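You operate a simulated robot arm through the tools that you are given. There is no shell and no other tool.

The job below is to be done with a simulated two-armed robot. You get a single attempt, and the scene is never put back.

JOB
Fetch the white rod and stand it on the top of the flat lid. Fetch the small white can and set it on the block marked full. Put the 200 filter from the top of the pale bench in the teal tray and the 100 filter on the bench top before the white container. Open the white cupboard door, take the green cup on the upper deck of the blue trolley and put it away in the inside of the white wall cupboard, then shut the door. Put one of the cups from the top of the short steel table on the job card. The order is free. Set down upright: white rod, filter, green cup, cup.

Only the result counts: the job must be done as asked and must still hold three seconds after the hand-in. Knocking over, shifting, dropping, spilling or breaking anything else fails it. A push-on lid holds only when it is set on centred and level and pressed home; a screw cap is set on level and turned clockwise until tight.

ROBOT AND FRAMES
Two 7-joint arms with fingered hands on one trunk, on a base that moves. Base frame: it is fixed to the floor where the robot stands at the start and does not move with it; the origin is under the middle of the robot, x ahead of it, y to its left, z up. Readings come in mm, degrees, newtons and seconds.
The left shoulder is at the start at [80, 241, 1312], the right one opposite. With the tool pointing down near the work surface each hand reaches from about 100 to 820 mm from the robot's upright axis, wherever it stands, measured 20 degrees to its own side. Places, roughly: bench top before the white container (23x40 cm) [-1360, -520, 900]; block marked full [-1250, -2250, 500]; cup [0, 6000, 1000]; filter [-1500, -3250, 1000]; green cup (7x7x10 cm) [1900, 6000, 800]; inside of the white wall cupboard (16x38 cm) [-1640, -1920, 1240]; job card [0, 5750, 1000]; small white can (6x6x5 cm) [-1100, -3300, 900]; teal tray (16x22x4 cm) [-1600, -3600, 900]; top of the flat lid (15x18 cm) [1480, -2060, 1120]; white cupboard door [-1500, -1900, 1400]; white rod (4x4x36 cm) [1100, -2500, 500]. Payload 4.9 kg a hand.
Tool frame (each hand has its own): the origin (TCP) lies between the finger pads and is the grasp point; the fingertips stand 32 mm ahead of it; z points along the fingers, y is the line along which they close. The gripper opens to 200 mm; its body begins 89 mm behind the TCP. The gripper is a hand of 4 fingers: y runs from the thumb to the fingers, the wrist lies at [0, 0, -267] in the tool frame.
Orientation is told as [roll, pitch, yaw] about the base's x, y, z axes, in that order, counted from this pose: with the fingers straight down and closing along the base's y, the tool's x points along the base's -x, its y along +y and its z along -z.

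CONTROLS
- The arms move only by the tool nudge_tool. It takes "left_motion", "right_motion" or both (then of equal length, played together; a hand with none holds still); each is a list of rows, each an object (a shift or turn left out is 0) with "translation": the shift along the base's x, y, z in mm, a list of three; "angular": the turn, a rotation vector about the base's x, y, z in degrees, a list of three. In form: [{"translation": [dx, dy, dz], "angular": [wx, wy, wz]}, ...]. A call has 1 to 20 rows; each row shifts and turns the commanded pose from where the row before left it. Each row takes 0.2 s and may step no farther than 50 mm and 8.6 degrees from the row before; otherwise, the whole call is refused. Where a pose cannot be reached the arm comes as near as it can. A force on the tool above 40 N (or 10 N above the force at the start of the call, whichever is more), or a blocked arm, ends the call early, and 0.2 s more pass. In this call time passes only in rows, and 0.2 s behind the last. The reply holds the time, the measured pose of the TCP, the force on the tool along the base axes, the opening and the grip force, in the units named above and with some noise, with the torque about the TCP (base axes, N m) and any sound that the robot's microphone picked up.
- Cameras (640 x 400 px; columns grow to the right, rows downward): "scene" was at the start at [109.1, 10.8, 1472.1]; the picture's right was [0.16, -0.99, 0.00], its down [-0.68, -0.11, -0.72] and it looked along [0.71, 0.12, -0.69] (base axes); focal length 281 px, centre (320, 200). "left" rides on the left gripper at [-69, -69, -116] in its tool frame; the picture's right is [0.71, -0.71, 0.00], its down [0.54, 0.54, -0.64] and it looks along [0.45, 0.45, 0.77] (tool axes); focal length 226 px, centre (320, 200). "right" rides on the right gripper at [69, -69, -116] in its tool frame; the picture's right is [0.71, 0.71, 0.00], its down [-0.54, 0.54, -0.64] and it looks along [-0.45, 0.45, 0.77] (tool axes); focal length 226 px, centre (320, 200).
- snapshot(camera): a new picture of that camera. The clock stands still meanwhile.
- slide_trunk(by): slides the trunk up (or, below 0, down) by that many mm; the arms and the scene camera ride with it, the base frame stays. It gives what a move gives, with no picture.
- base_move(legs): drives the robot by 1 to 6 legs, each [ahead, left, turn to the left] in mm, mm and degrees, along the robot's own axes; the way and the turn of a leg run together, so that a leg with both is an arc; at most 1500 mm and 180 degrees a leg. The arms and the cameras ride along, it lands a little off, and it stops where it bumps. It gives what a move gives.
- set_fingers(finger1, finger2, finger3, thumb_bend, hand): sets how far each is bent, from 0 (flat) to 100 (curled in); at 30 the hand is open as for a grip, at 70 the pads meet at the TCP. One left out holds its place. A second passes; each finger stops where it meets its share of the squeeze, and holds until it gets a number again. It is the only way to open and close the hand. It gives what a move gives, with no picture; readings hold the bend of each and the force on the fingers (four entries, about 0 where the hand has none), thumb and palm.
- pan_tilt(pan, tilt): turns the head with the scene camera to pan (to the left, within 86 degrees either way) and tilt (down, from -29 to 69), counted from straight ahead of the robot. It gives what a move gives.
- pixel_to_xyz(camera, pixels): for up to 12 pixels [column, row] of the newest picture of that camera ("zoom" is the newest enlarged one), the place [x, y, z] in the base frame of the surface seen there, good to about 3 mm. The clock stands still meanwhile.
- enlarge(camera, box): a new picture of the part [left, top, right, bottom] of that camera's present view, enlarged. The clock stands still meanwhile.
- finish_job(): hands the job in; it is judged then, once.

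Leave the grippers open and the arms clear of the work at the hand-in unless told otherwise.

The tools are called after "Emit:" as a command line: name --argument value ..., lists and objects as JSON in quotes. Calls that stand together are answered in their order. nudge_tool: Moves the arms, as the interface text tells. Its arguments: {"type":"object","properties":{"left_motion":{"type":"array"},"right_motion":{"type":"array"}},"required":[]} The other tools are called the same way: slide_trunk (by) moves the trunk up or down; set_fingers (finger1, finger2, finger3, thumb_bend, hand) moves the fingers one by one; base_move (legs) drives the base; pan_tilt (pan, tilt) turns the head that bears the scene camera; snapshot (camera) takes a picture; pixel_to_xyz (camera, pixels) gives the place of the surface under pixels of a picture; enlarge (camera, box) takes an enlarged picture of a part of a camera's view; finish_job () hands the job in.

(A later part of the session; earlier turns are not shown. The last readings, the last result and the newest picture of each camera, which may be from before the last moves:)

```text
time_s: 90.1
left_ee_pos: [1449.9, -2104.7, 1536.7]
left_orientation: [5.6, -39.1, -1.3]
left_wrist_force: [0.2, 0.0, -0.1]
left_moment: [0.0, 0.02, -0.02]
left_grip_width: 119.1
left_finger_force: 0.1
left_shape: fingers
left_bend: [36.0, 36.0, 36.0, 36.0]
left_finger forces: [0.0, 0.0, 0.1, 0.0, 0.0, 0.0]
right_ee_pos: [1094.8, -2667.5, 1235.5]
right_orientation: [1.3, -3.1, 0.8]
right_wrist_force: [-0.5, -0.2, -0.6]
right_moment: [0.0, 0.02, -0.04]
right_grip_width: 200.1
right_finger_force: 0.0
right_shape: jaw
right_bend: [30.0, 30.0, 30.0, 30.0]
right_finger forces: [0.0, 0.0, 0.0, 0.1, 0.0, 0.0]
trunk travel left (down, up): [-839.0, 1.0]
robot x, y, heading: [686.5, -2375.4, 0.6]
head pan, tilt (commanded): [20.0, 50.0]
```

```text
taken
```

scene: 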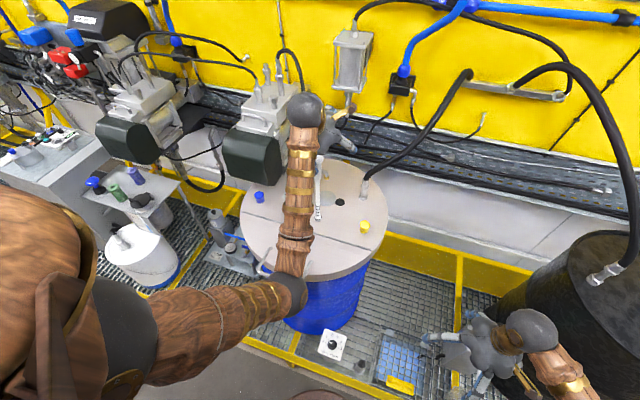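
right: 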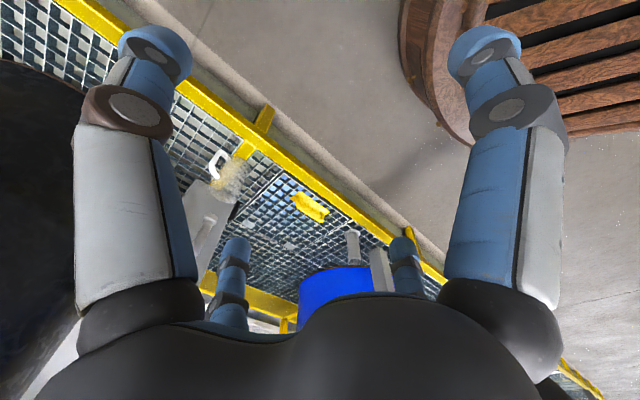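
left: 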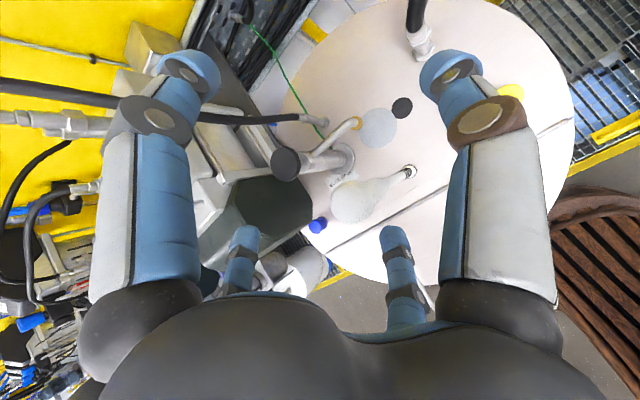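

All clear above the rod (ball top 1483). I drive straight back 320 mm and check the rod from the scene camera.

Emit:
base_move --legs '[[-330, 0, 0]]'

Emit:
pan_tilt --pan 15 --tilt 30

Emit:
snapshot --camera "scene"

Emit:
snapshot --camera "left"

```text
time_s: 92.3
left_ee_pos: [1122.0, -2109.8, 1532.6]
left_orientation: [5.6, -38.9, -1.4]
left_wrist_force: [-0.2, 0.6, -0.2]
left_moment: [-0.01, -0.02, 0.0]
left_grip_width: 119.0
left_finger_force: 0.2
left_shape: fingers
left_bend: [36.0, 36.0, 36.0, 36.0]
left_finger forces: [0.0, 0.1, 0.0, 0.1, 0.1, 0.0]
right_ee_pos: [765.1, -2671.4, 1235.2]
right_orientation: [1.3, -3.0, 0.6]
right_wrist_force: [0.5, -0.1, -0.7]
right_moment: [0.0, 0.05, 0.0]
right_grip_width: 200.1
right_finger_force: 0.1
right_shape: jaw
right_bend: [30.0, 30.0, 30.0, 30.0]
right_finger forces: [0.1, 0.0, 0.0, 0.0, 0.0, 0.0]
trunk travel left (down, up): [-839.0, 1.0]
robot x, y, heading: [355.2, -2378.3, 0.6]
head pan, tilt (commanded): [20.0, 50.0]
```

```text
time_s: 93.1
left_ee_pos: [1118.6, -2110.0, 1535.3]
left_orientation: [5.6, -39.1, -1.5]
left_wrist_force: [0.0, -0.3, 0.4]
left_moment: [0.01, -0.01, -0.01]
left_grip_width: 119.2
left_finger_force: 0.2
left_shape: fingers
left_bend: [36.0, 36.0, 36.0, 36.0]
left_finger forces: [0.0, 0.1, 0.0, 0.0, 0.1, 0.0]
right_ee_pos: [763.0, -2671.3, 1237.6]
right_orientation: [1.3, -3.0, 0.5]
right_wrist_force: [0.7, 0.4, 0.3]
right_moment: [0.01, -0.01, 0.0]
right_grip_width: 199.8
right_finger_force: 0.0
right_shape: jaw
right_bend: [30.0, 30.0, 30.0, 30.0]
right_finger forces: [0.0, 0.0, 0.0, 0.1, 0.0, 0.0]
trunk travel left (down, up): [-839.0, 1.0]
robot x, y, heading: [353.4, -2377.7, 0.5]
head pan, tilt (commanded): [15.0, 30.0]
```

```text
taken
```

scene: 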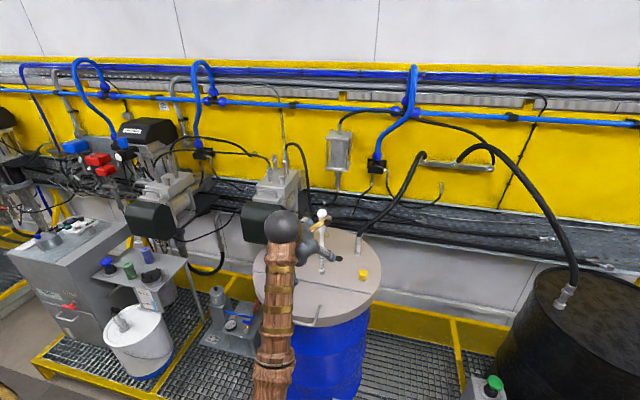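

```text
taken
```

left: 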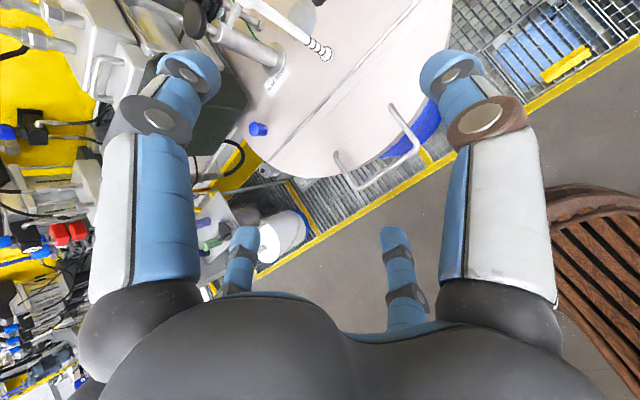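

The rod stands upright on the lid. Now I fold the left hand back to a travel posture and lower the trunk.

Emit:
nudge_tool --left_motion '[{"translation": [-25, -7, -34], "angular": [-0.5, 3.9, 0]}, {"translation": [-31, -7, -34], "angular": [-0.5, 3.9, 0]}, {"translation": [-31, -7, -34], "angular": [-0.5, 3.9, 0]}, {"translation": [-31, -7, -34], "angular": [-0.5, 3.9, 0]}, {"translation": [-31, -7, -34], "angular": [-0.5, 3.9, 0]}, {"translation": [-31, -7, -34], "angular": [-0.5, 3.9, 0]}, {"translation": [-31, -7, -34], "angular": [-0.5, 3.9, 0]}, {"translation": [-31, -7, -34], "angular": [-0.5, 3.9, 0]}, {"translation": [-31, -7, -34], "angular": [-0.5, 3.9, 0]}, {"translation": [-31, -7, -34], "angular": [-0.5, 3.9, 0]}]'

Emit:
slide_trunk --by -450

```text
time_s: 95.3
left_ee_pos: [813.4, -2180.3, 1196.8]
left_orientation: [0.1, 0.0, 0.5]
left_wrist_force: [0.0, 0.1, 0.1]
left_moment: [0.02, 0.01, -0.02]
left_grip_width: 119.3
left_finger_force: 0.0
left_shape: fingers
left_bend: [36.0, 36.0, 36.0, 36.0]
left_finger forces: [0.1, 0.0, 0.1, 0.0, 0.0, 0.1]
right_ee_pos: [762.3, -2672.5, 1236.5]
right_orientation: [1.3, -3.2, 0.6]
right_wrist_force: [0.1, -0.2, 0.7]
right_moment: [0.0, 0.0, 0.02]
right_grip_width: 199.9
right_finger_force: 0.1
right_shape: jaw
right_bend: [30.0, 30.0, 30.0, 30.0]
right_finger forces: [0.0, 0.0, 0.0, 0.0, 0.0, 0.1]
trunk travel left (down, up): [-839.0, 1.0]
robot x, y, heading: [358.1, -2375.4, 0.4]
head pan, tilt (commanded): [15.0, 30.0]
```

```text
refused: -450 is not a number from -400 to 400
```

Hand is folded (tool down). I drive back to the aisle centre and turn around to face the bench side (-x).

Emit:
base_move --legs '[[-360, 0, 0], [0, 0, 179.5]]'

Emit:
pan_tilt --pan 0 --tilt 35

Emit:
snapshot --camera "scene"

Emit:
pan_tilt --pan 50 --tilt 35

Emit:
snapshot --camera "scene"

Emit:
pan_tilt --pan -50 --tilt 35

Emit:
snapshot --camera "scene"

```text
time_s: 104.9
left_ee_pos: [-485.8, -2549.7, 1197.1]
left_orientation: [0.0, 0.0, 177.1]
left_wrist_force: [-0.2, 0.8, 0.0]
left_moment: [0.01, 0.05, 0.01]
left_grip_width: 119.3
left_finger_force: 0.1
left_shape: fingers
left_bend: [36.0, 36.0, 36.0, 36.0]
left_finger forces: [0.0, 0.1, 0.0, 0.0, 0.0, 0.1]
right_ee_pos: [-402.7, -2061.5, 1236.3]
right_orientation: [1.3, -3.2, 177.2]
right_wrist_force: [-0.3, 0.8, -0.7]
right_moment: [-0.01, 0.01, -0.02]
right_grip_width: 200.1
right_finger_force: 0.1
right_shape: jaw
right_bend: [30.0, 30.0, 30.0, 30.0]
right_finger forces: [0.0, 0.0, 0.0, 0.0, 0.0, 0.0]
trunk travel left (down, up): [-839.0, 1.0]
robot x, y, heading: [-17.6, -2378.8, 176.8]
head pan, tilt (commanded): [15.0, 30.0]
```

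```text
time_s: 105.7
left_ee_pos: [-485.5, -2549.2, 1197.1]
left_orientation: [0.1, -0.1, 177.1]
left_wrist_force: [0.9, 0.0, -0.3]
left_moment: [-0.02, -0.02, 0.0]
left_grip_width: 119.3
left_finger_force: 0.0
left_shape: fingers
left_bend: [36.0, 36.0, 36.0, 36.0]
left_finger forces: [0.0, 0.0, 0.1, 0.0, 0.0, 0.1]
right_ee_pos: [-402.1, -2062.0, 1236.1]
right_orientation: [1.3, -3.2, 177.2]
right_wrist_force: [-0.3, 0.4, 0.4]
right_moment: [0.02, -0.03, 0.0]
right_grip_width: 199.8
right_finger_force: 0.0
right_shape: jaw
right_bend: [30.0, 30.0, 30.0, 30.0]
right_finger forces: [0.0, 0.1, 0.1, 0.1, 0.0, 0.1]
trunk travel left (down, up): [-839.0, 1.0]
robot x, y, heading: [-11.6, -2381.8, 177.3]
head pan, tilt (commanded): [0.0, 35.0]
```

```text
taken
```

scene: 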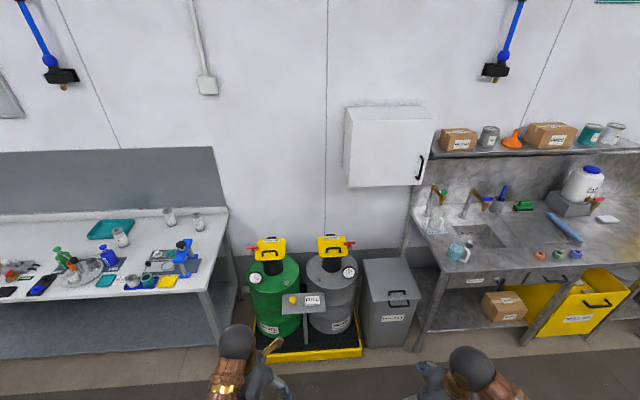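

```text
time_s: 106.8
left_ee_pos: [-485.8, -2548.4, 1196.8]
left_orientation: [0.1, 0.1, 177.0]
left_wrist_force: [1.1, -0.3, -0.1]
left_moment: [0.03, 0.03, 0.0]
left_grip_width: 119.6
left_finger_force: 0.1
left_shape: fingers
left_bend: [36.0, 36.0, 36.0, 36.0]
left_finger forces: [0.0, 0.0, 0.0, 0.0, 0.0, 0.0]
right_ee_pos: [-402.1, -2061.4, 1236.0]
right_orientation: [1.4, -3.1, 177.2]
right_wrist_force: [-0.7, -0.8, 0.6]
right_moment: [0.01, 0.01, -0.01]
right_grip_width: 200.0
right_finger_force: 0.0
right_shape: jaw
right_bend: [30.0, 30.0, 30.0, 30.0]
right_finger forces: [0.0, 0.0, 0.0, 0.1, 0.0, 0.0]
trunk travel left (down, up): [-839.0, 1.0]
robot x, y, heading: [-20.3, -2376.5, 177.1]
head pan, tilt (commanded): [50.0, 35.0]
```

```text
taken
```

scene: 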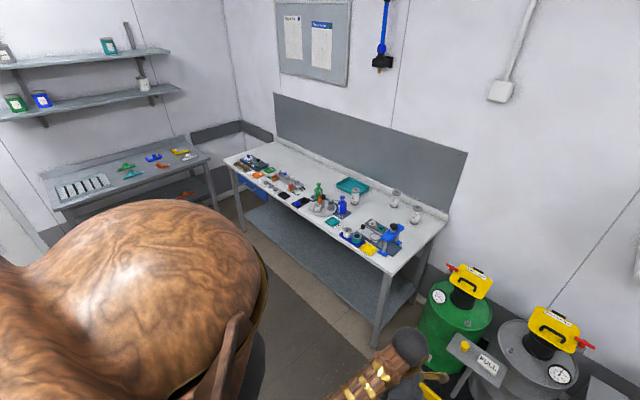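

```text
time_s: 108.6
left_ee_pos: [-484.3, -2549.2, 1196.7]
left_orientation: [0.0, 0.0, 177.1]
left_wrist_force: [-0.1, 0.3, -0.7]
left_moment: [-0.02, 0.01, 0.01]
left_grip_width: 119.5
left_finger_force: 0.1
left_shape: fingers
left_bend: [36.0, 36.0, 36.0, 36.0]
left_finger forces: [0.1, 0.0, 0.1, 0.0, 0.0, 0.0]
right_ee_pos: [-402.3, -2061.0, 1236.2]
right_orientation: [1.3, -3.1, 177.2]
right_wrist_force: [0.8, -0.8, 0.2]
right_moment: [-0.02, -0.02, -0.01]
right_grip_width: 199.6
right_finger_force: 0.0
right_shape: jaw
right_bend: [30.0, 30.0, 30.0, 30.0]
right_finger forces: [0.0, 0.1, 0.0, 0.1, 0.0, 0.1]
trunk travel left (down, up): [-839.0, 1.0]
robot x, y, heading: [-18.4, -2380.4, 177.3]
head pan, tilt (commanded): [-50.0, 35.0]
```

```text
taken
```

scene: 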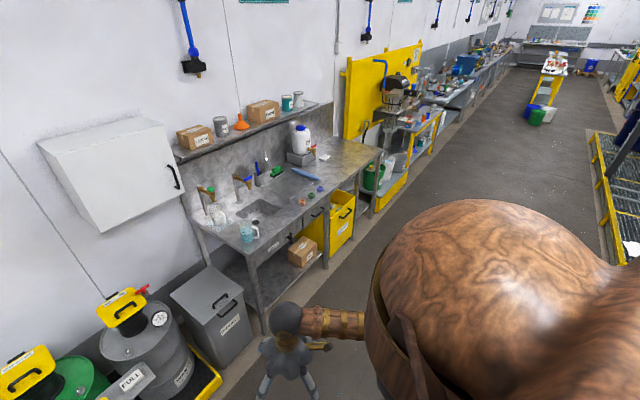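

I see the pale bench on the left, the FULL block between the drums, the white cupboard (handle on its right edge), and the sink bench with the white container. I enlarge the bench and the block.

Emit:
pan_tilt --pan 20 --tilt 35

Emit:
snapshot --camera "scene"

Emit:
enlarge --camera "scene" --box '[80, 200, 400, 330]'

```text
time_s: 110.0
left_ee_pos: [-486.0, -2548.5, 1197.2]
left_orientation: [0.1, -0.1, 177.2]
left_wrist_force: [0.2, -0.6, -1.1]
left_moment: [-0.01, 0.02, 0.0]
left_grip_width: 119.3
left_finger_force: 0.0
left_shape: fingers
left_bend: [36.0, 36.0, 36.0, 36.0]
left_finger forces: [0.0, 0.0, 0.1, 0.0, 0.0, 0.1]
right_ee_pos: [-402.9, -2061.3, 1237.0]
right_orientation: [1.3, -3.1, 177.2]
right_wrist_force: [-0.6, -0.4, 0.2]
right_moment: [-0.01, 0.02, 0.0]
right_grip_width: 199.8
right_finger_force: 0.2
right_shape: jaw
right_bend: [30.0, 30.0, 30.0, 30.0]
right_finger forces: [0.0, 0.0, 0.0, 0.0, 0.0, 0.1]
trunk travel left (down, up): [-839.0, 1.0]
robot x, y, heading: [-13.4, -2384.6, 177.2]
head pan, tilt (commanded): [20.0, 35.0]
```

```text
taken
```

scene: 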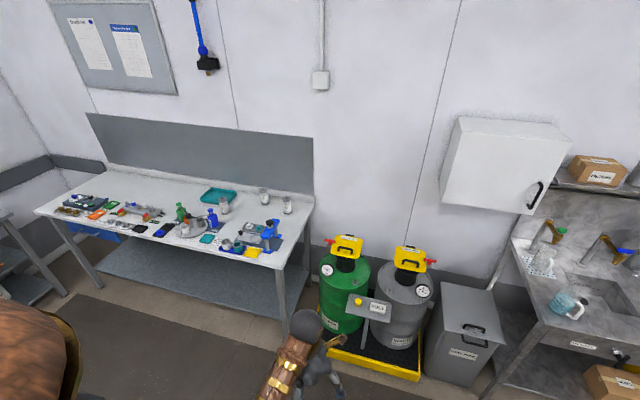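

```text
2.00 times, centred on (240, 265) of scene
```

zoom: 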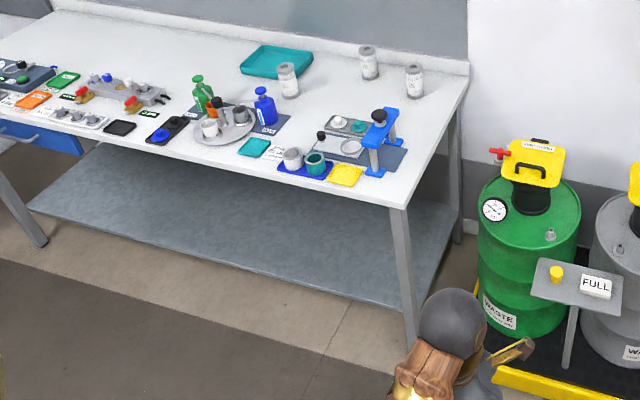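

Three white jars with labels stand at the back (filters), small white cans at the front, and the "FULL" block sits on the little stand. I read coordinates and enlarge more.

Emit:
pixel_to_xyz --camera "zoom" --pixels '[[288, 66], [370, 50], [413, 68], [275, 65], [292, 153], [316, 160], [345, 175], [597, 280], [580, 270], [555, 272], [400, 185]]'

Emit:
enlarge --camera "scene" --box '[190, 180, 310, 260]'

Emit:
enlarge --camera "scene" --box '[310, 270, 430, 350]'

Emit:
pixel_to_xyz --camera "zoom" --pixels '[[345, 190], [330, 178], [375, 185], [355, 200], [375, 205], [310, 180], [400, 170], [260, 165], [345, 165]]'

```text
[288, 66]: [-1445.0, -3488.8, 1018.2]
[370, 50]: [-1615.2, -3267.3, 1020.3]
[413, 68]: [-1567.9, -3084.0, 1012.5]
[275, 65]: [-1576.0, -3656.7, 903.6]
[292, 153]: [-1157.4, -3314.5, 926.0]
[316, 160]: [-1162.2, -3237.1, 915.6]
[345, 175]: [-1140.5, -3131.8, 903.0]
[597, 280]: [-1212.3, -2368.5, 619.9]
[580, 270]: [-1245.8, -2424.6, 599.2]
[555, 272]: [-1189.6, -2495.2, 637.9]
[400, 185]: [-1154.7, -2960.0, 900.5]
```

```text
5.00 times, centred on (250, 220) of scene
```

zoom: 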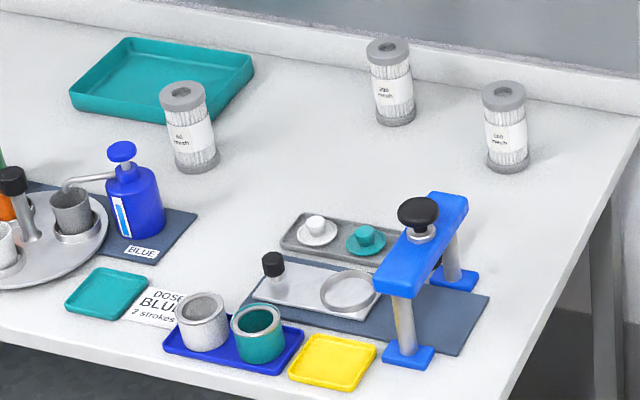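

```text
5.00 times, centred on (370, 310) of scene
```

zoom: 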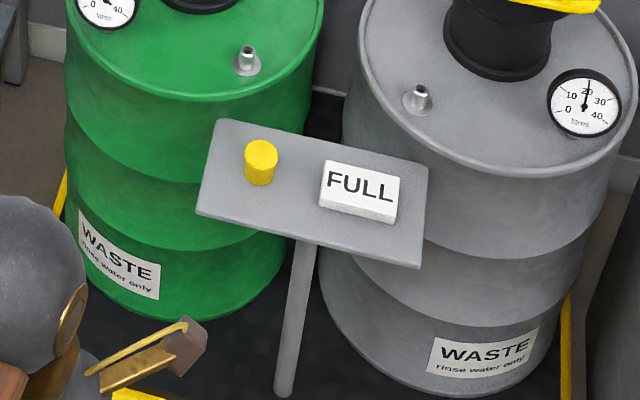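

```text
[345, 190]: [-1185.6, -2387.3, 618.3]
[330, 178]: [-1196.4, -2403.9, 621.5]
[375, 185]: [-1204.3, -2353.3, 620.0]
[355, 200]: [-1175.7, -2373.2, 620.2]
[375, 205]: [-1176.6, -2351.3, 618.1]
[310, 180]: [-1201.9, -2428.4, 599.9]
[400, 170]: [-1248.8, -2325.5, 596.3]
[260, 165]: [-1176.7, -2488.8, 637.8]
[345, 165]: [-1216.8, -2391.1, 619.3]
```

Bench top is at z = 900, the FULL block's top at z = 620 (centre about (-1195, -2375)). I drive left along the aisle to face the bench, then ahead with hands high above the bench.

Emit:
base_move --legs '[[0, 880, 3], [450, 0, 0]]'

Emit:
pan_tilt --pan 0 --tilt 50

Emit:
snapshot --camera "scene"

```text
time_s: 117.0
left_ee_pos: [-967.7, -3419.8, 1197.2]
left_orientation: [0.2, -0.1, 178.1]
left_wrist_force: [0.7, -0.1, 0.0]
left_moment: [-0.01, 0.02, 0.0]
left_grip_width: 119.5
left_finger_force: 0.0
left_shape: fingers
left_bend: [36.0, 36.0, 36.0, 36.0]
left_finger forces: [0.0, 0.0, 0.0, 0.0, 0.0, 0.0]
right_ee_pos: [-893.0, -2930.9, 1237.9]
right_orientation: [1.2, -3.2, 178.2]
right_wrist_force: [1.2, 0.0, 0.5]
right_moment: [0.03, 0.06, -0.01]
right_grip_width: 200.0
right_finger_force: 0.0
right_shape: jaw
right_bend: [30.0, 30.0, 30.0, 30.0]
right_finger forces: [0.0, 0.0, 0.0, 0.0, 0.0, 0.0]
trunk travel left (down, up): [-839.0, 1.0]
robot x, y, heading: [-505.7, -3239.9, 178.0]
head pan, tilt (commanded): [20.0, 35.0]
```

```text
time_s: 117.8
left_ee_pos: [-970.0, -3419.2, 1196.5]
left_orientation: [0.1, 0.0, 178.0]
left_wrist_force: [-0.2, -0.2, -1.0]
left_moment: [0.01, 0.02, 0.02]
left_grip_width: 119.3
left_finger_force: 0.1
left_shape: fingers
left_bend: [36.0, 36.0, 36.0, 36.0]
left_finger forces: [0.0, 0.0, 0.1, 0.0, 0.0, 0.0]
right_ee_pos: [-895.3, -2930.5, 1236.4]
right_orientation: [1.3, -3.1, 178.1]
right_wrist_force: [-0.3, -0.3, 0.1]
right_moment: [-0.03, 0.03, 0.04]
right_grip_width: 199.8
right_finger_force: 0.2
right_shape: jaw
right_bend: [30.0, 30.0, 30.0, 30.0]
right_finger forces: [0.0, 0.1, 0.0, 0.0, 0.1, 0.0]
trunk travel left (down, up): [-839.0, 1.0]
robot x, y, heading: [-503.4, -3245.0, 178.1]
head pan, tilt (commanded): [0.0, 50.0]
```

```text
taken
```

scene: 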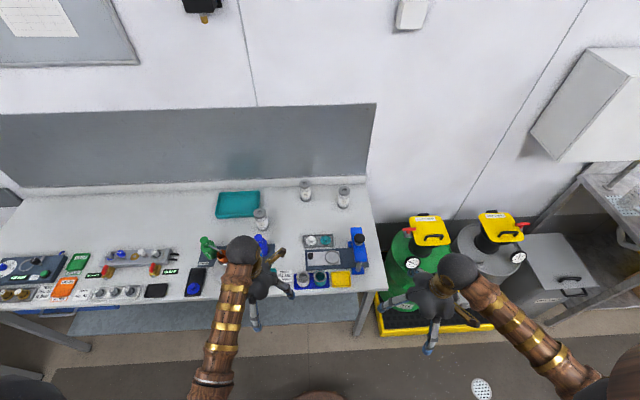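

The filters stand at (261,220), (305,190), (343,197). I enlarge to read their labels and view the cans.

Emit:
enlarge --camera "scene" --box '[210, 165, 390, 300]'

Emit:
enlarge --camera "scene" --box '[290, 175, 360, 219]'

Emit:
enlarge --camera "scene" --box '[240, 200, 300, 238]'

Emit:
enlarge --camera "scene" --box '[270, 225, 380, 295]'

Emit:
pixel_to_xyz --camera "zoom" --pixels '[[195, 270], [215, 300], [275, 290], [175, 295], [400, 310], [500, 130], [430, 170], [240, 80], [330, 90]]'

```text
2.96 times, centred on (300, 232) of scene
```

zoom: 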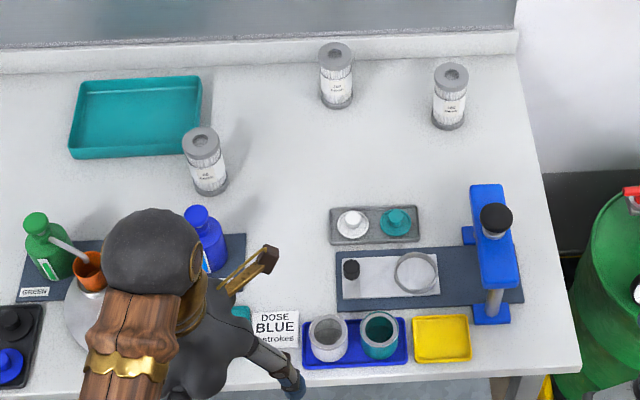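

```text
9.09 times, centred on (325, 197) of scene
```

zoom: 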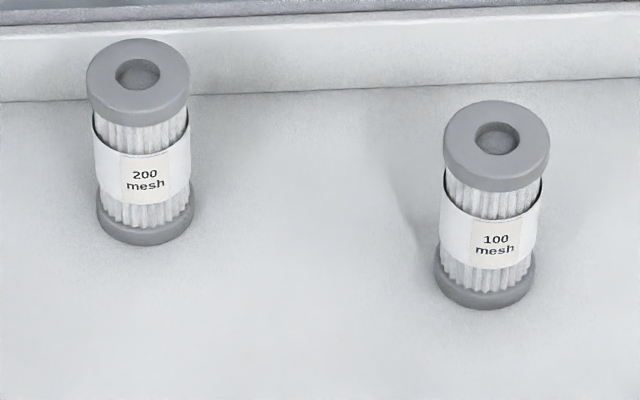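

```text
10.53 times, centred on (270, 219) of scene
```

zoom: 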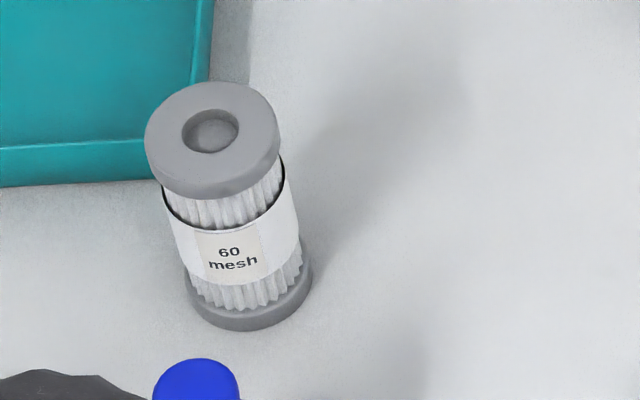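

```text
5.71 times, centred on (325, 260) of scene
```

zoom: 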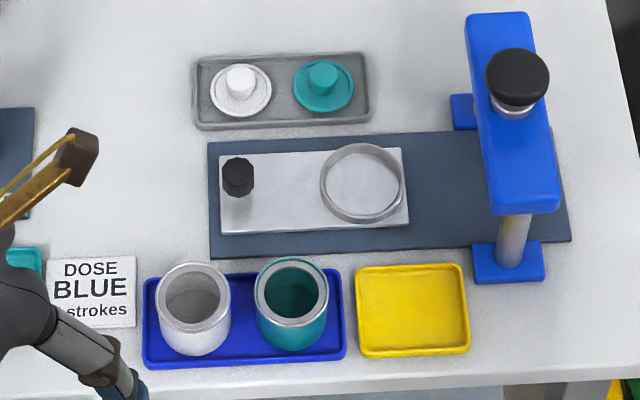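

```text
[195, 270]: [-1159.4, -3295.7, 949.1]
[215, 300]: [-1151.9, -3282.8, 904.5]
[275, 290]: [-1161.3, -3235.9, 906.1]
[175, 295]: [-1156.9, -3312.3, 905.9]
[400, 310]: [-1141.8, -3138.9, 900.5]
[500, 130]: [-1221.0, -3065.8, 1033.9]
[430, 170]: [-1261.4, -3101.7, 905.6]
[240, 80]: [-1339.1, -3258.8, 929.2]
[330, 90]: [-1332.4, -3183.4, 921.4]
```

Labels read: left back 200 mesh at (-1615,-3267), right 100 mesh at (-1568,-3084), front 60 mesh. The white can is at about (-1156,-3297), close beside a teal can. I check the bench front edge and lower shelf for how near I may drive.

Emit:
pixel_to_xyz --camera "scene" --pixels '[[180, 304], [340, 296], [180, 320], [130, 330], [300, 305], [360, 330], [170, 345], [100, 312]]'

Emit:
enlarge --camera "scene" --box '[60, 270, 400, 400]'

```text
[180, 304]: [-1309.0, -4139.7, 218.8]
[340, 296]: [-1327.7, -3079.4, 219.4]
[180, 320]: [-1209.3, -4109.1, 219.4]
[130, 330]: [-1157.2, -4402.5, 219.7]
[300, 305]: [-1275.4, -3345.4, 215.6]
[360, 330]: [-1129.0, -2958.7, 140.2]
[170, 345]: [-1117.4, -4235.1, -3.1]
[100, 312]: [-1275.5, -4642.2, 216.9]
```

```text
1.88 times, centred on (230, 335) of scene
```

zoom: 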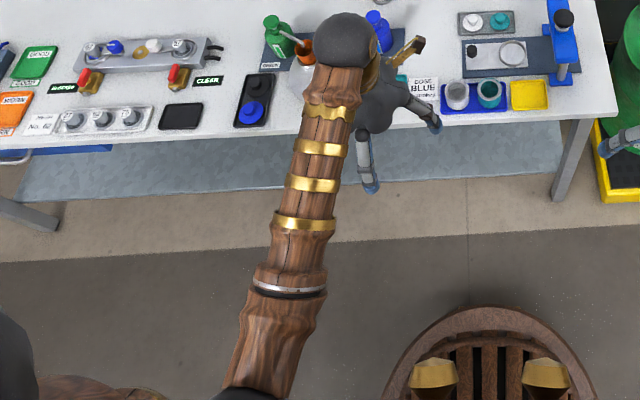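

Front edge of bench is near x = -1100, shelf edge -1130. I'll work side-on with the left arm: turn right 45° so that my left shoulder comes nearer, then move to about (-790, -3260).

Emit:
base_move --legs '[[0, 0, -44], [170, 215, 0]]'

Emit:
pan_tilt --pan 45 --tilt 55

Emit:
snapshot --camera "scene"

Emit:
snapshot --camera "left"

```text
time_s: 121.8
left_ee_pos: [-1224.9, -3068.1, 1199.2]
left_orientation: [0.3, -0.1, 133.7]
left_wrist_force: [-0.1, 0.0, 0.0]
left_moment: [-0.02, 0.06, 0.0]
left_grip_width: 119.5
left_finger_force: 0.0
left_shape: fingers
left_bend: [36.0, 36.0, 36.0, 36.0]
left_finger forces: [0.0, 0.1, 0.0, 0.1, 0.1, 0.1]
right_ee_pos: [-829.8, -2770.2, 1236.1]
right_orientation: [1.4, -3.3, 133.8]
right_wrist_force: [0.3, 0.7, 0.3]
right_moment: [0.0, 0.07, 0.0]
right_grip_width: 200.2
right_finger_force: 0.1
right_shape: jaw
right_bend: [30.0, 30.0, 30.0, 30.0]
right_finger forces: [0.1, 0.0, 0.1, 0.1, 0.1, 0.0]
trunk travel left (down, up): [-839.0, 1.0]
robot x, y, heading: [-768.5, -3266.4, 133.5]
head pan, tilt (commanded): [0.0, 50.0]
```

```text
time_s: 122.9
left_ee_pos: [-1228.6, -3069.4, 1196.0]
left_orientation: [0.1, 0.1, 133.8]
left_wrist_force: [0.1, 0.8, -0.2]
left_moment: [0.01, -0.01, 0.0]
left_grip_width: 119.2
left_finger_force: 0.1
left_shape: fingers
left_bend: [36.0, 36.0, 36.0, 36.0]
left_finger forces: [0.0, 0.0, 0.1, 0.0, 0.1, 0.1]
right_ee_pos: [-835.8, -2771.6, 1235.9]
right_orientation: [1.3, -3.1, 133.8]
right_wrist_force: [-0.7, -0.4, -0.2]
right_moment: [0.01, -0.01, 0.03]
right_grip_width: 199.9
right_finger_force: 0.0
right_shape: jaw
right_bend: [30.0, 30.0, 30.0, 30.0]
right_finger forces: [0.2, 0.1, 0.0, 0.0, 0.1, 0.0]
trunk travel left (down, up): [-839.0, 1.0]
robot x, y, heading: [-770.2, -3272.0, 133.7]
head pan, tilt (commanded): [45.0, 55.0]
```

```text
taken
```

scene: 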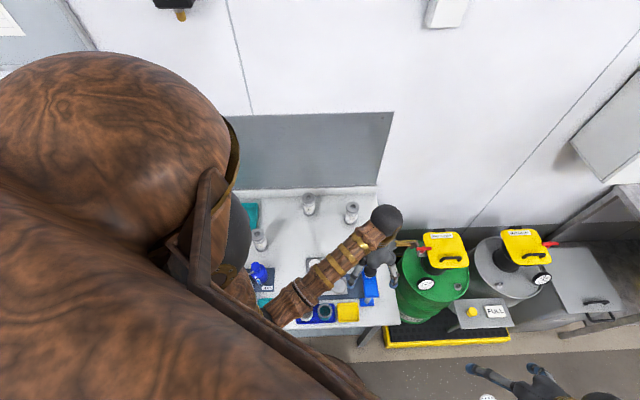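

```text
taken
```

left: 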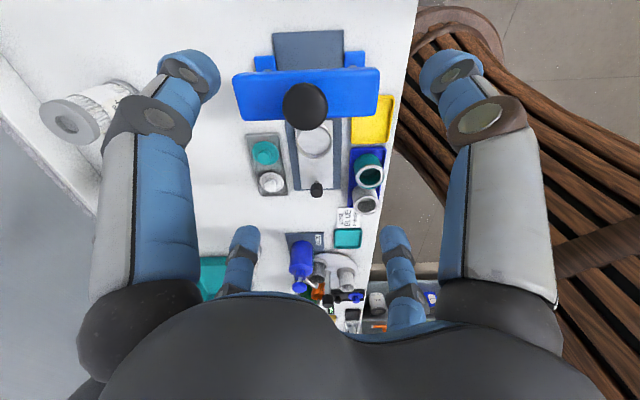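

I extend the left hand over the bench toward the 200 filter in stages, keeping it high.

Emit:
nudge_tool --left_motion '[{"translation": [-35, -26, 6]}, {"translation": [-35, -26, 6]}, {"translation": [-35, -26, 6]}, {"translation": [-35, -26, 6]}, {"translation": [-35, -26, 6]}, {"translation": [-35, -26, 5]}]'

Emit:
slide_trunk --by -130

Emit:
snapshot --camera "left"

```text
time_s: 124.3
left_ee_pos: [-1441.6, -3226.2, 1233.1]
left_orientation: [0.1, 0.1, 133.7]
left_wrist_force: [0.3, -0.8, -0.5]
left_moment: [0.02, 0.0, -0.01]
left_grip_width: 119.6
left_finger_force: 0.1
left_shape: fingers
left_bend: [36.0, 36.0, 36.0, 36.0]
left_finger forces: [0.0, 0.0, 0.0, 0.0, 0.0, 0.0]
right_ee_pos: [-835.1, -2773.0, 1237.1]
right_orientation: [1.2, -3.1, 133.9]
right_wrist_force: [-0.8, -0.1, 0.1]
right_moment: [0.03, -0.06, 0.01]
right_grip_width: 200.1
right_finger_force: 0.0
right_shape: jaw
right_bend: [30.0, 30.0, 30.0, 30.0]
right_finger forces: [0.1, 0.0, 0.0, 0.1, 0.0, 0.0]
trunk travel left (down, up): [-839.0, 1.0]
robot x, y, heading: [-771.7, -3270.7, 133.5]
head pan, tilt (commanded): [45.0, 55.0]
```

```text
time_s: 125.9
left_ee_pos: [-1438.6, -3225.4, 1103.4]
left_orientation: [0.1, 0.1, 133.7]
left_wrist_force: [-0.6, 0.0, -0.3]
left_moment: [0.01, 0.02, 0.02]
left_grip_width: 119.2
left_finger_force: 0.1
left_shape: fingers
left_bend: [36.0, 36.0, 36.0, 36.0]
left_finger forces: [0.0, 0.1, 0.0, 0.0, 0.0, 0.1]
right_ee_pos: [-833.9, -2770.9, 1106.5]
right_orientation: [1.2, -3.2, 133.7]
right_wrist_force: [0.7, 0.9, -0.3]
right_moment: [0.0, 0.01, -0.02]
right_grip_width: 199.9
right_finger_force: 0.0
right_shape: jaw
right_bend: [30.0, 30.0, 30.0, 30.0]
right_finger forces: [0.0, 0.1, 0.0, 0.0, 0.1, 0.0]
trunk travel left (down, up): [-709.0, 131.0]
robot x, y, heading: [-771.7, -3269.3, 133.7]
head pan, tilt (commanded): [45.0, 55.0]
```

```text
taken
```

left: 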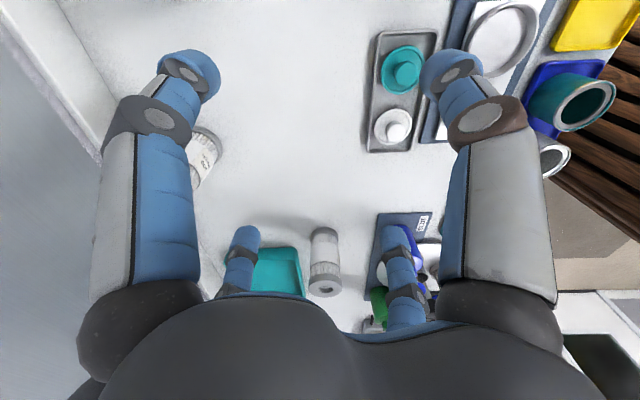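

Clear so far. I continue outwards and upwards relative to the shoulder, then lower the trunk in turns.

Emit:
nudge_tool --left_motion '[{"translation": [-34, -8, 24]}, {"translation": [-34, -8, 24]}, {"translation": [-34, -8, 24]}, {}]'

Emit:
slide_trunk --by -75

Emit:
nudge_tool --left_motion '[{"translation": [-20, -4, 25]}, {"translation": [-18, -4, 25]}, {}]'

Emit:
slide_trunk --by -40

Emit:
nudge_tool --left_motion '[{"translation": [-18, -5, 10]}, {"translation": [-18, -4, 10]}, {}]'

Emit:
snapshot --camera "left"

```text
time_s: 126.9
left_ee_pos: [-1543.1, -3251.2, 1175.3]
left_orientation: [0.0, -0.1, 133.6]
left_wrist_force: [0.2, -0.7, -0.8]
left_moment: [0.05, -0.03, -0.05]
left_grip_width: 119.8
left_finger_force: 0.1
left_shape: fingers
left_bend: [36.0, 36.0, 36.0, 36.0]
left_finger forces: [0.0, 0.0, 0.0, 0.0, 0.0, 0.1]
right_ee_pos: [-832.2, -2773.8, 1107.7]
right_orientation: [1.2, -3.1, 133.8]
right_wrist_force: [0.0, -0.1, 0.2]
right_moment: [0.03, 0.0, 0.01]
right_grip_width: 200.1
right_finger_force: 0.1
right_shape: jaw
right_bend: [30.0, 30.0, 30.0, 30.0]
right_finger forces: [0.0, 0.1, 0.1, 0.1, 0.1, 0.0]
trunk travel left (down, up): [-709.0, 131.0]
robot x, y, heading: [-771.6, -3270.2, 133.9]
head pan, tilt (commanded): [45.0, 55.0]
```

```text
time_s: 128.0
left_ee_pos: [-1544.0, -3250.0, 1101.1]
left_orientation: [0.1, -0.1, 133.7]
left_wrist_force: [0.4, 0.9, 0.3]
left_moment: [-0.01, 0.02, -0.05]
left_grip_width: 119.8
left_finger_force: 0.1
left_shape: fingers
left_bend: [36.0, 36.0, 36.0, 36.0]
left_finger forces: [0.0, 0.0, 0.0, 0.1, 0.0, 0.0]
right_ee_pos: [-834.7, -2771.3, 1031.0]
right_orientation: [1.3, -3.2, 133.8]
right_wrist_force: [0.5, -0.8, -0.3]
right_moment: [0.01, -0.01, 0.04]
right_grip_width: 199.9
right_finger_force: 0.0
right_shape: jaw
right_bend: [30.0, 30.0, 30.0, 30.0]
right_finger forces: [0.0, 0.1, 0.0, 0.0, 0.0, 0.0]
trunk travel left (down, up): [-634.0, 206.0]
robot x, y, heading: [-768.3, -3270.1, 133.7]
head pan, tilt (commanded): [45.0, 55.0]
```

```text
time_s: 128.8
left_ee_pos: [-1581.6, -3260.3, 1152.4]
left_orientation: [0.0, -0.1, 133.7]
left_wrist_force: [-0.5, 0.7, -0.6]
left_moment: [0.01, 0.01, -0.03]
left_grip_width: 119.7
left_finger_force: 0.1
left_shape: fingers
left_bend: [36.0, 36.0, 36.0, 36.0]
left_finger forces: [0.0, 0.0, 0.1, 0.0, 0.1, 0.0]
right_ee_pos: [-833.4, -2771.4, 1031.7]
right_orientation: [1.2, -3.2, 133.8]
right_wrist_force: [-0.1, 0.2, 0.4]
right_moment: [-0.02, -0.01, -0.01]
right_grip_width: 199.8
right_finger_force: 0.0
right_shape: jaw
right_bend: [30.0, 30.0, 30.0, 30.0]
right_finger forces: [0.1, 0.0, 0.0, 0.1, 0.1, 0.0]
trunk travel left (down, up): [-634.0, 206.0]
robot x, y, heading: [-770.4, -3271.3, 133.5]
head pan, tilt (commanded): [45.0, 55.0]
```

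```text
time_s: 129.6
left_ee_pos: [-1581.7, -3260.2, 1110.4]
left_orientation: [0.1, 0.0, 133.7]
left_wrist_force: [0.7, 0.5, -0.5]
left_moment: [0.0, -0.02, -0.02]
left_grip_width: 119.7
left_finger_force: 0.1
left_shape: fingers
left_bend: [36.0, 36.0, 36.0, 36.0]
left_finger forces: [0.0, 0.0, 0.0, 0.0, 0.0, 0.0]
right_ee_pos: [-834.0, -2771.0, 990.9]
right_orientation: [1.3, -3.1, 133.8]
right_wrist_force: [-0.5, -0.2, -0.3]
right_moment: [0.01, -0.03, -0.01]
right_grip_width: 200.0
right_finger_force: 0.1
right_shape: jaw
right_bend: [30.0, 30.0, 30.0, 30.0]
right_finger forces: [0.1, 0.0, 0.0, 0.0, 0.1, 0.0]
trunk travel left (down, up): [-594.0, 246.0]
robot x, y, heading: [-773.5, -3273.3, 133.9]
head pan, tilt (commanded): [45.0, 55.0]
```

```text
time_s: 130.4
left_ee_pos: [-1618.3, -3271.2, 1132.3]
left_orientation: [0.2, 0.0, 133.7]
left_wrist_force: [0.3, -0.2, 0.8]
left_moment: [0.01, 0.0, 0.03]
left_grip_width: 119.2
left_finger_force: 0.1
left_shape: fingers
left_bend: [36.0, 36.0, 36.0, 36.0]
left_finger forces: [0.1, 0.0, 0.0, 0.0, 0.0, 0.1]
right_ee_pos: [-833.5, -2771.6, 990.7]
right_orientation: [1.2, -3.1, 133.8]
right_wrist_force: [0.2, -0.8, -0.1]
right_moment: [0.0, 0.03, -0.03]
right_grip_width: 200.0
right_finger_force: 0.0
right_shape: jaw
right_bend: [30.0, 30.0, 30.0, 30.0]
right_finger forces: [0.0, 0.1, 0.0, 0.1, 0.1, 0.0]
trunk travel left (down, up): [-594.0, 246.0]
robot x, y, heading: [-768.5, -3267.2, 133.9]
head pan, tilt (commanded): [45.0, 55.0]
```

```text
taken
```

left: 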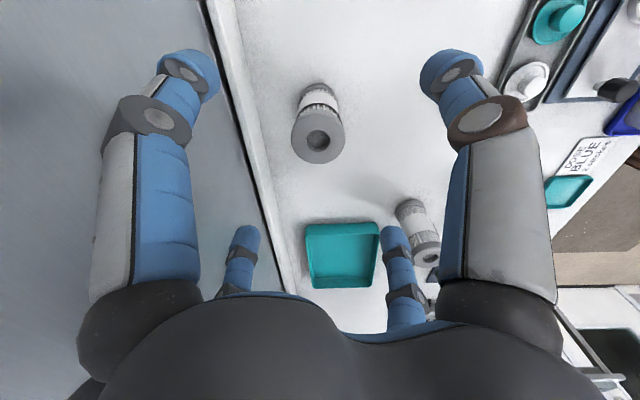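

Tool-down reach works here. The 200 filter's top shows at (318,138). I measure its centre, and the wall ledge behind it.

Emit:
pixel_to_xyz --camera "left" --pixels '[[300, 125], [338, 130], [317, 158], [299, 147], [335, 150], [320, 105], [255, 120], [240, 100], [225, 80], [270, 200]]'

Emit:
enlarge --camera "left" --box '[220, 60, 420, 185]'

```text
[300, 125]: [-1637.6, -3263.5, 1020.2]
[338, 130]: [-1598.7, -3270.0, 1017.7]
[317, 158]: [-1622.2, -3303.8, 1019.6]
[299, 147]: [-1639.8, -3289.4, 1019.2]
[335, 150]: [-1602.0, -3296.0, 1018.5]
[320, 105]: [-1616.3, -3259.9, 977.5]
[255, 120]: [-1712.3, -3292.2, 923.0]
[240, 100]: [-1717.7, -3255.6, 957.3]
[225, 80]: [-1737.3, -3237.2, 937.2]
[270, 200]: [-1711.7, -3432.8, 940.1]
```

```text
3.20 times, centred on (320, 122) of left
```

zoom: 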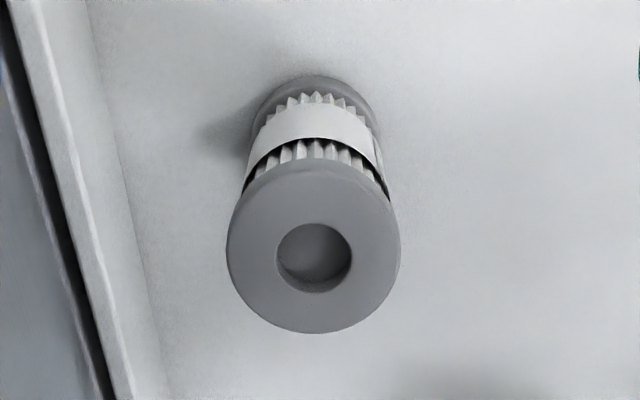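

I read the rim of the top cap to get centre and diameter.

Emit:
pixel_to_xyz --camera "zoom" --pixels '[[233, 245], [394, 245], [312, 166], [312, 326], [255, 190], [370, 190], [255, 305], [370, 305], [313, 255]]'

```text
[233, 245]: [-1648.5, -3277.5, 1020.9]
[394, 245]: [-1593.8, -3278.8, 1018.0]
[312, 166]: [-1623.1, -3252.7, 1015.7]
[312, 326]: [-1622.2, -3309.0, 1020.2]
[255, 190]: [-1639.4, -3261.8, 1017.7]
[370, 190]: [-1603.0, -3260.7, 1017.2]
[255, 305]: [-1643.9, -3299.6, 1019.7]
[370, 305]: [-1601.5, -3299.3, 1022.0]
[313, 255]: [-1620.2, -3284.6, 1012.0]
```

Filter centre is (-1621.5, -3280), diameter about 60. I correct the hand by (-3.5, -9), narrow the fingers a bit, and lower by trunk 160 mm.

Emit:
nudge_tool --left_motion '[{"translation": [-3.5, -9, 0]}, {}]'

Emit:
set_fingers --hand "left" --finger1 42 --finger2 42 --finger3 42 --thumb_bend 42

Emit:
slide_trunk --by -100

Emit:
snapshot --camera "left"

```text
time_s: 131.0
left_ee_pos: [-1621.6, -3279.7, 1132.5]
left_orientation: [0.1, 0.0, 133.7]
left_wrist_force: [0.1, -0.5, 0.5]
left_moment: [-0.01, -0.01, -0.01]
left_grip_width: 119.7
left_finger_force: 0.2
left_shape: fingers
left_bend: [36.0, 36.0, 36.0, 36.0]
left_finger forces: [0.0, 0.0, 0.0, 0.0, 0.1, 0.1]
right_ee_pos: [-834.1, -2770.8, 990.1]
right_orientation: [1.2, -3.1, 133.8]
right_wrist_force: [-0.9, 0.4, -0.2]
right_moment: [0.01, 0.0, 0.01]
right_grip_width: 199.9
right_finger_force: 0.1
right_shape: jaw
right_bend: [30.0, 30.0, 30.0, 30.0]
right_finger forces: [0.0, 0.0, 0.0, 0.1, 0.0, 0.0]
trunk travel left (down, up): [-594.0, 246.0]
robot x, y, heading: [-770.5, -3268.3, 133.7]
head pan, tilt (commanded): [45.0, 55.0]
```

```text
time_s: 132.0
left_ee_pos: [-1621.4, -3280.2, 1131.5]
left_orientation: [0.0, 0.0, 133.7]
left_wrist_force: [0.1, 0.1, 0.5]
left_moment: [-0.01, -0.01, 0.02]
left_grip_width: 98.6
left_finger_force: 0.1
left_shape: fingers
left_bend: [42.0, 42.0, 42.0, 42.0]
left_finger forces: [0.0, 0.0, 0.0, 0.0, 0.0, 0.1]
right_ee_pos: [-834.7, -2771.6, 991.3]
right_orientation: [1.2, -3.2, 133.8]
right_wrist_force: [0.7, -0.1, -0.3]
right_moment: [0.03, -0.03, 0.0]
right_grip_width: 200.0
right_finger_force: 0.1
right_shape: jaw
right_bend: [30.0, 30.0, 30.0, 30.0]
right_finger forces: [0.0, 0.0, 0.0, 0.0, 0.1, 0.0]
trunk travel left (down, up): [-594.0, 246.0]
robot x, y, heading: [-769.7, -3270.8, 133.5]
head pan, tilt (commanded): [45.0, 55.0]
```

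```text
time_s: 133.3
left_ee_pos: [-1622.0, -3278.2, 1032.3]
left_orientation: [0.1, 0.0, 133.8]
left_wrist_force: [-0.1, -1.2, 0.3]
left_moment: [0.03, 0.0, 0.01]
left_grip_width: 98.7
left_finger_force: 0.0
left_shape: fingers
left_bend: [42.0, 42.0, 42.0, 42.0]
left_finger forces: [0.0, 0.0, 0.1, 0.1, 0.0, 0.0]
right_ee_pos: [-835.1, -2771.9, 891.8]
right_orientation: [1.2, -3.1, 133.9]
right_wrist_force: [0.4, 0.4, -0.4]
right_moment: [0.02, 0.01, -0.02]
right_grip_width: 199.8
right_finger_force: 0.0
right_shape: jaw
right_bend: [30.0, 30.0, 30.0, 30.0]
right_finger forces: [0.1, 0.1, 0.0, 0.0, 0.0, 0.0]
trunk travel left (down, up): [-494.0, 346.0]
robot x, y, heading: [-769.6, -3272.2, 133.7]
head pan, tilt (commanded): [45.0, 55.0]
```

```text
taken
```

left: 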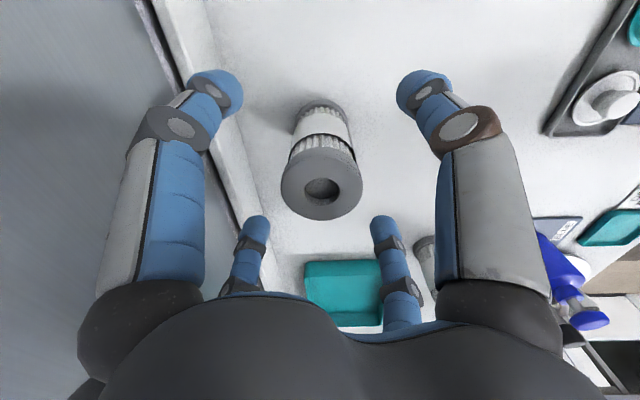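

The filter is centred among the fingers. I lower another 62 mm and close in two steps.

Emit:
slide_trunk --by -62

Emit:
set_fingers --hand "left" --finger1 50 --finger2 50 --finger3 50 --thumb_bend 50

Emit:
snapshot --camera "left"

```text
time_s: 134.4
left_ee_pos: [-1622.9, -3279.1, 970.0]
left_orientation: [0.1, 0.0, 133.7]
left_wrist_force: [1.1, 0.1, 0.1]
left_moment: [-0.02, 0.02, 0.02]
left_grip_width: 98.6
left_finger_force: 0.1
left_shape: fingers
left_bend: [42.0, 42.0, 42.0, 42.0]
left_finger forces: [0.1, 0.0, 0.0, 0.0, 0.1, 0.0]
right_ee_pos: [-834.5, -2771.7, 831.2]
right_orientation: [1.2, -3.1, 133.8]
right_wrist_force: [0.4, 0.6, -0.3]
right_moment: [0.01, 0.0, -0.03]
right_grip_width: 200.1
right_finger_force: 0.1
right_shape: jaw
right_bend: [30.0, 30.0, 30.0, 30.0]
right_finger forces: [0.0, 0.1, 0.1, 0.0, 0.0, 0.0]
trunk travel left (down, up): [-432.0, 408.0]
robot x, y, heading: [-772.0, -3270.7, 133.7]
head pan, tilt (commanded): [45.0, 55.0]
```

```text
time_s: 135.4
left_ee_pos: [-1621.7, -3279.9, 970.6]
left_orientation: [0.1, 0.0, 133.7]
left_wrist_force: [1.0, -0.6, 0.0]
left_moment: [-0.05, 0.0, 0.0]
left_grip_width: 69.7
left_finger_force: 0.1
left_shape: fingers
left_bend: [50.0, 50.0, 50.0, 50.0]
left_finger forces: [0.0, 0.0, 0.0, 0.0, 0.0, 0.0]
right_ee_pos: [-835.0, -2771.7, 829.3]
right_orientation: [1.2, -3.0, 133.7]
right_wrist_force: [-0.6, 1.0, -0.3]
right_moment: [0.03, -0.01, -0.01]
right_grip_width: 199.9
right_finger_force: 0.1
right_shape: jaw
right_bend: [30.0, 30.0, 30.0, 30.0]
right_finger forces: [0.0, 0.0, 0.0, 0.1, 0.0, 0.0]
trunk travel left (down, up): [-432.0, 408.0]
robot x, y, heading: [-770.2, -3273.7, 133.7]
head pan, tilt (commanded): [45.0, 55.0]
```

```text
taken
```

left: 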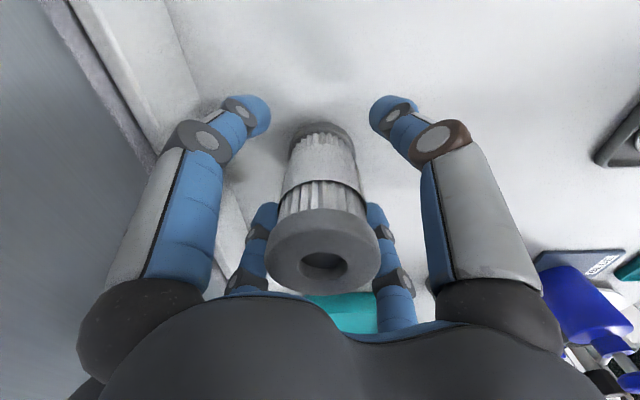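

Centred. I close the four fingers onto the filter.

Emit:
set_fingers --hand "left" --finger1 58 --finger2 58 --finger3 58 --thumb_bend 58

Emit:
snapshot --camera "left"

```text
time_s: 136.4
left_ee_pos: [-1621.9, -3279.7, 970.0]
left_orientation: [0.0, 0.0, 133.8]
left_wrist_force: [0.6, 0.1, 0.2]
left_moment: [0.01, 0.0, -0.01]
left_grip_width: 44.4
left_finger_force: 0.3
left_shape: fingers
left_bend: [57.0, 57.0, 57.0, 57.0]
left_finger forces: [0.0, 0.0, 0.3, 0.0, 0.0, 0.1]
right_ee_pos: [-834.6, -2770.7, 829.2]
right_orientation: [1.3, -3.0, 133.8]
right_wrist_force: [0.2, 0.8, 0.1]
right_moment: [0.0, 0.03, 0.02]
right_grip_width: 199.9
right_finger_force: 0.1
right_shape: jaw
right_bend: [30.0, 30.0, 30.0, 30.0]
right_finger forces: [0.0, 0.0, 0.0, 0.1, 0.0, 0.1]
trunk travel left (down, up): [-432.0, 408.0]
robot x, y, heading: [-769.8, -3269.5, 133.8]
head pan, tilt (commanded): [45.0, 55.0]
```

```text
taken
```

left: 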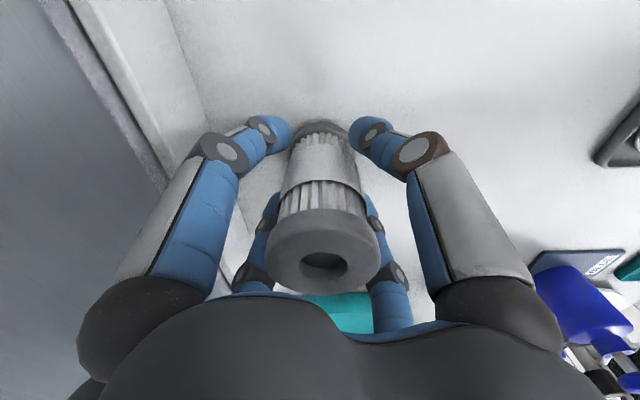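

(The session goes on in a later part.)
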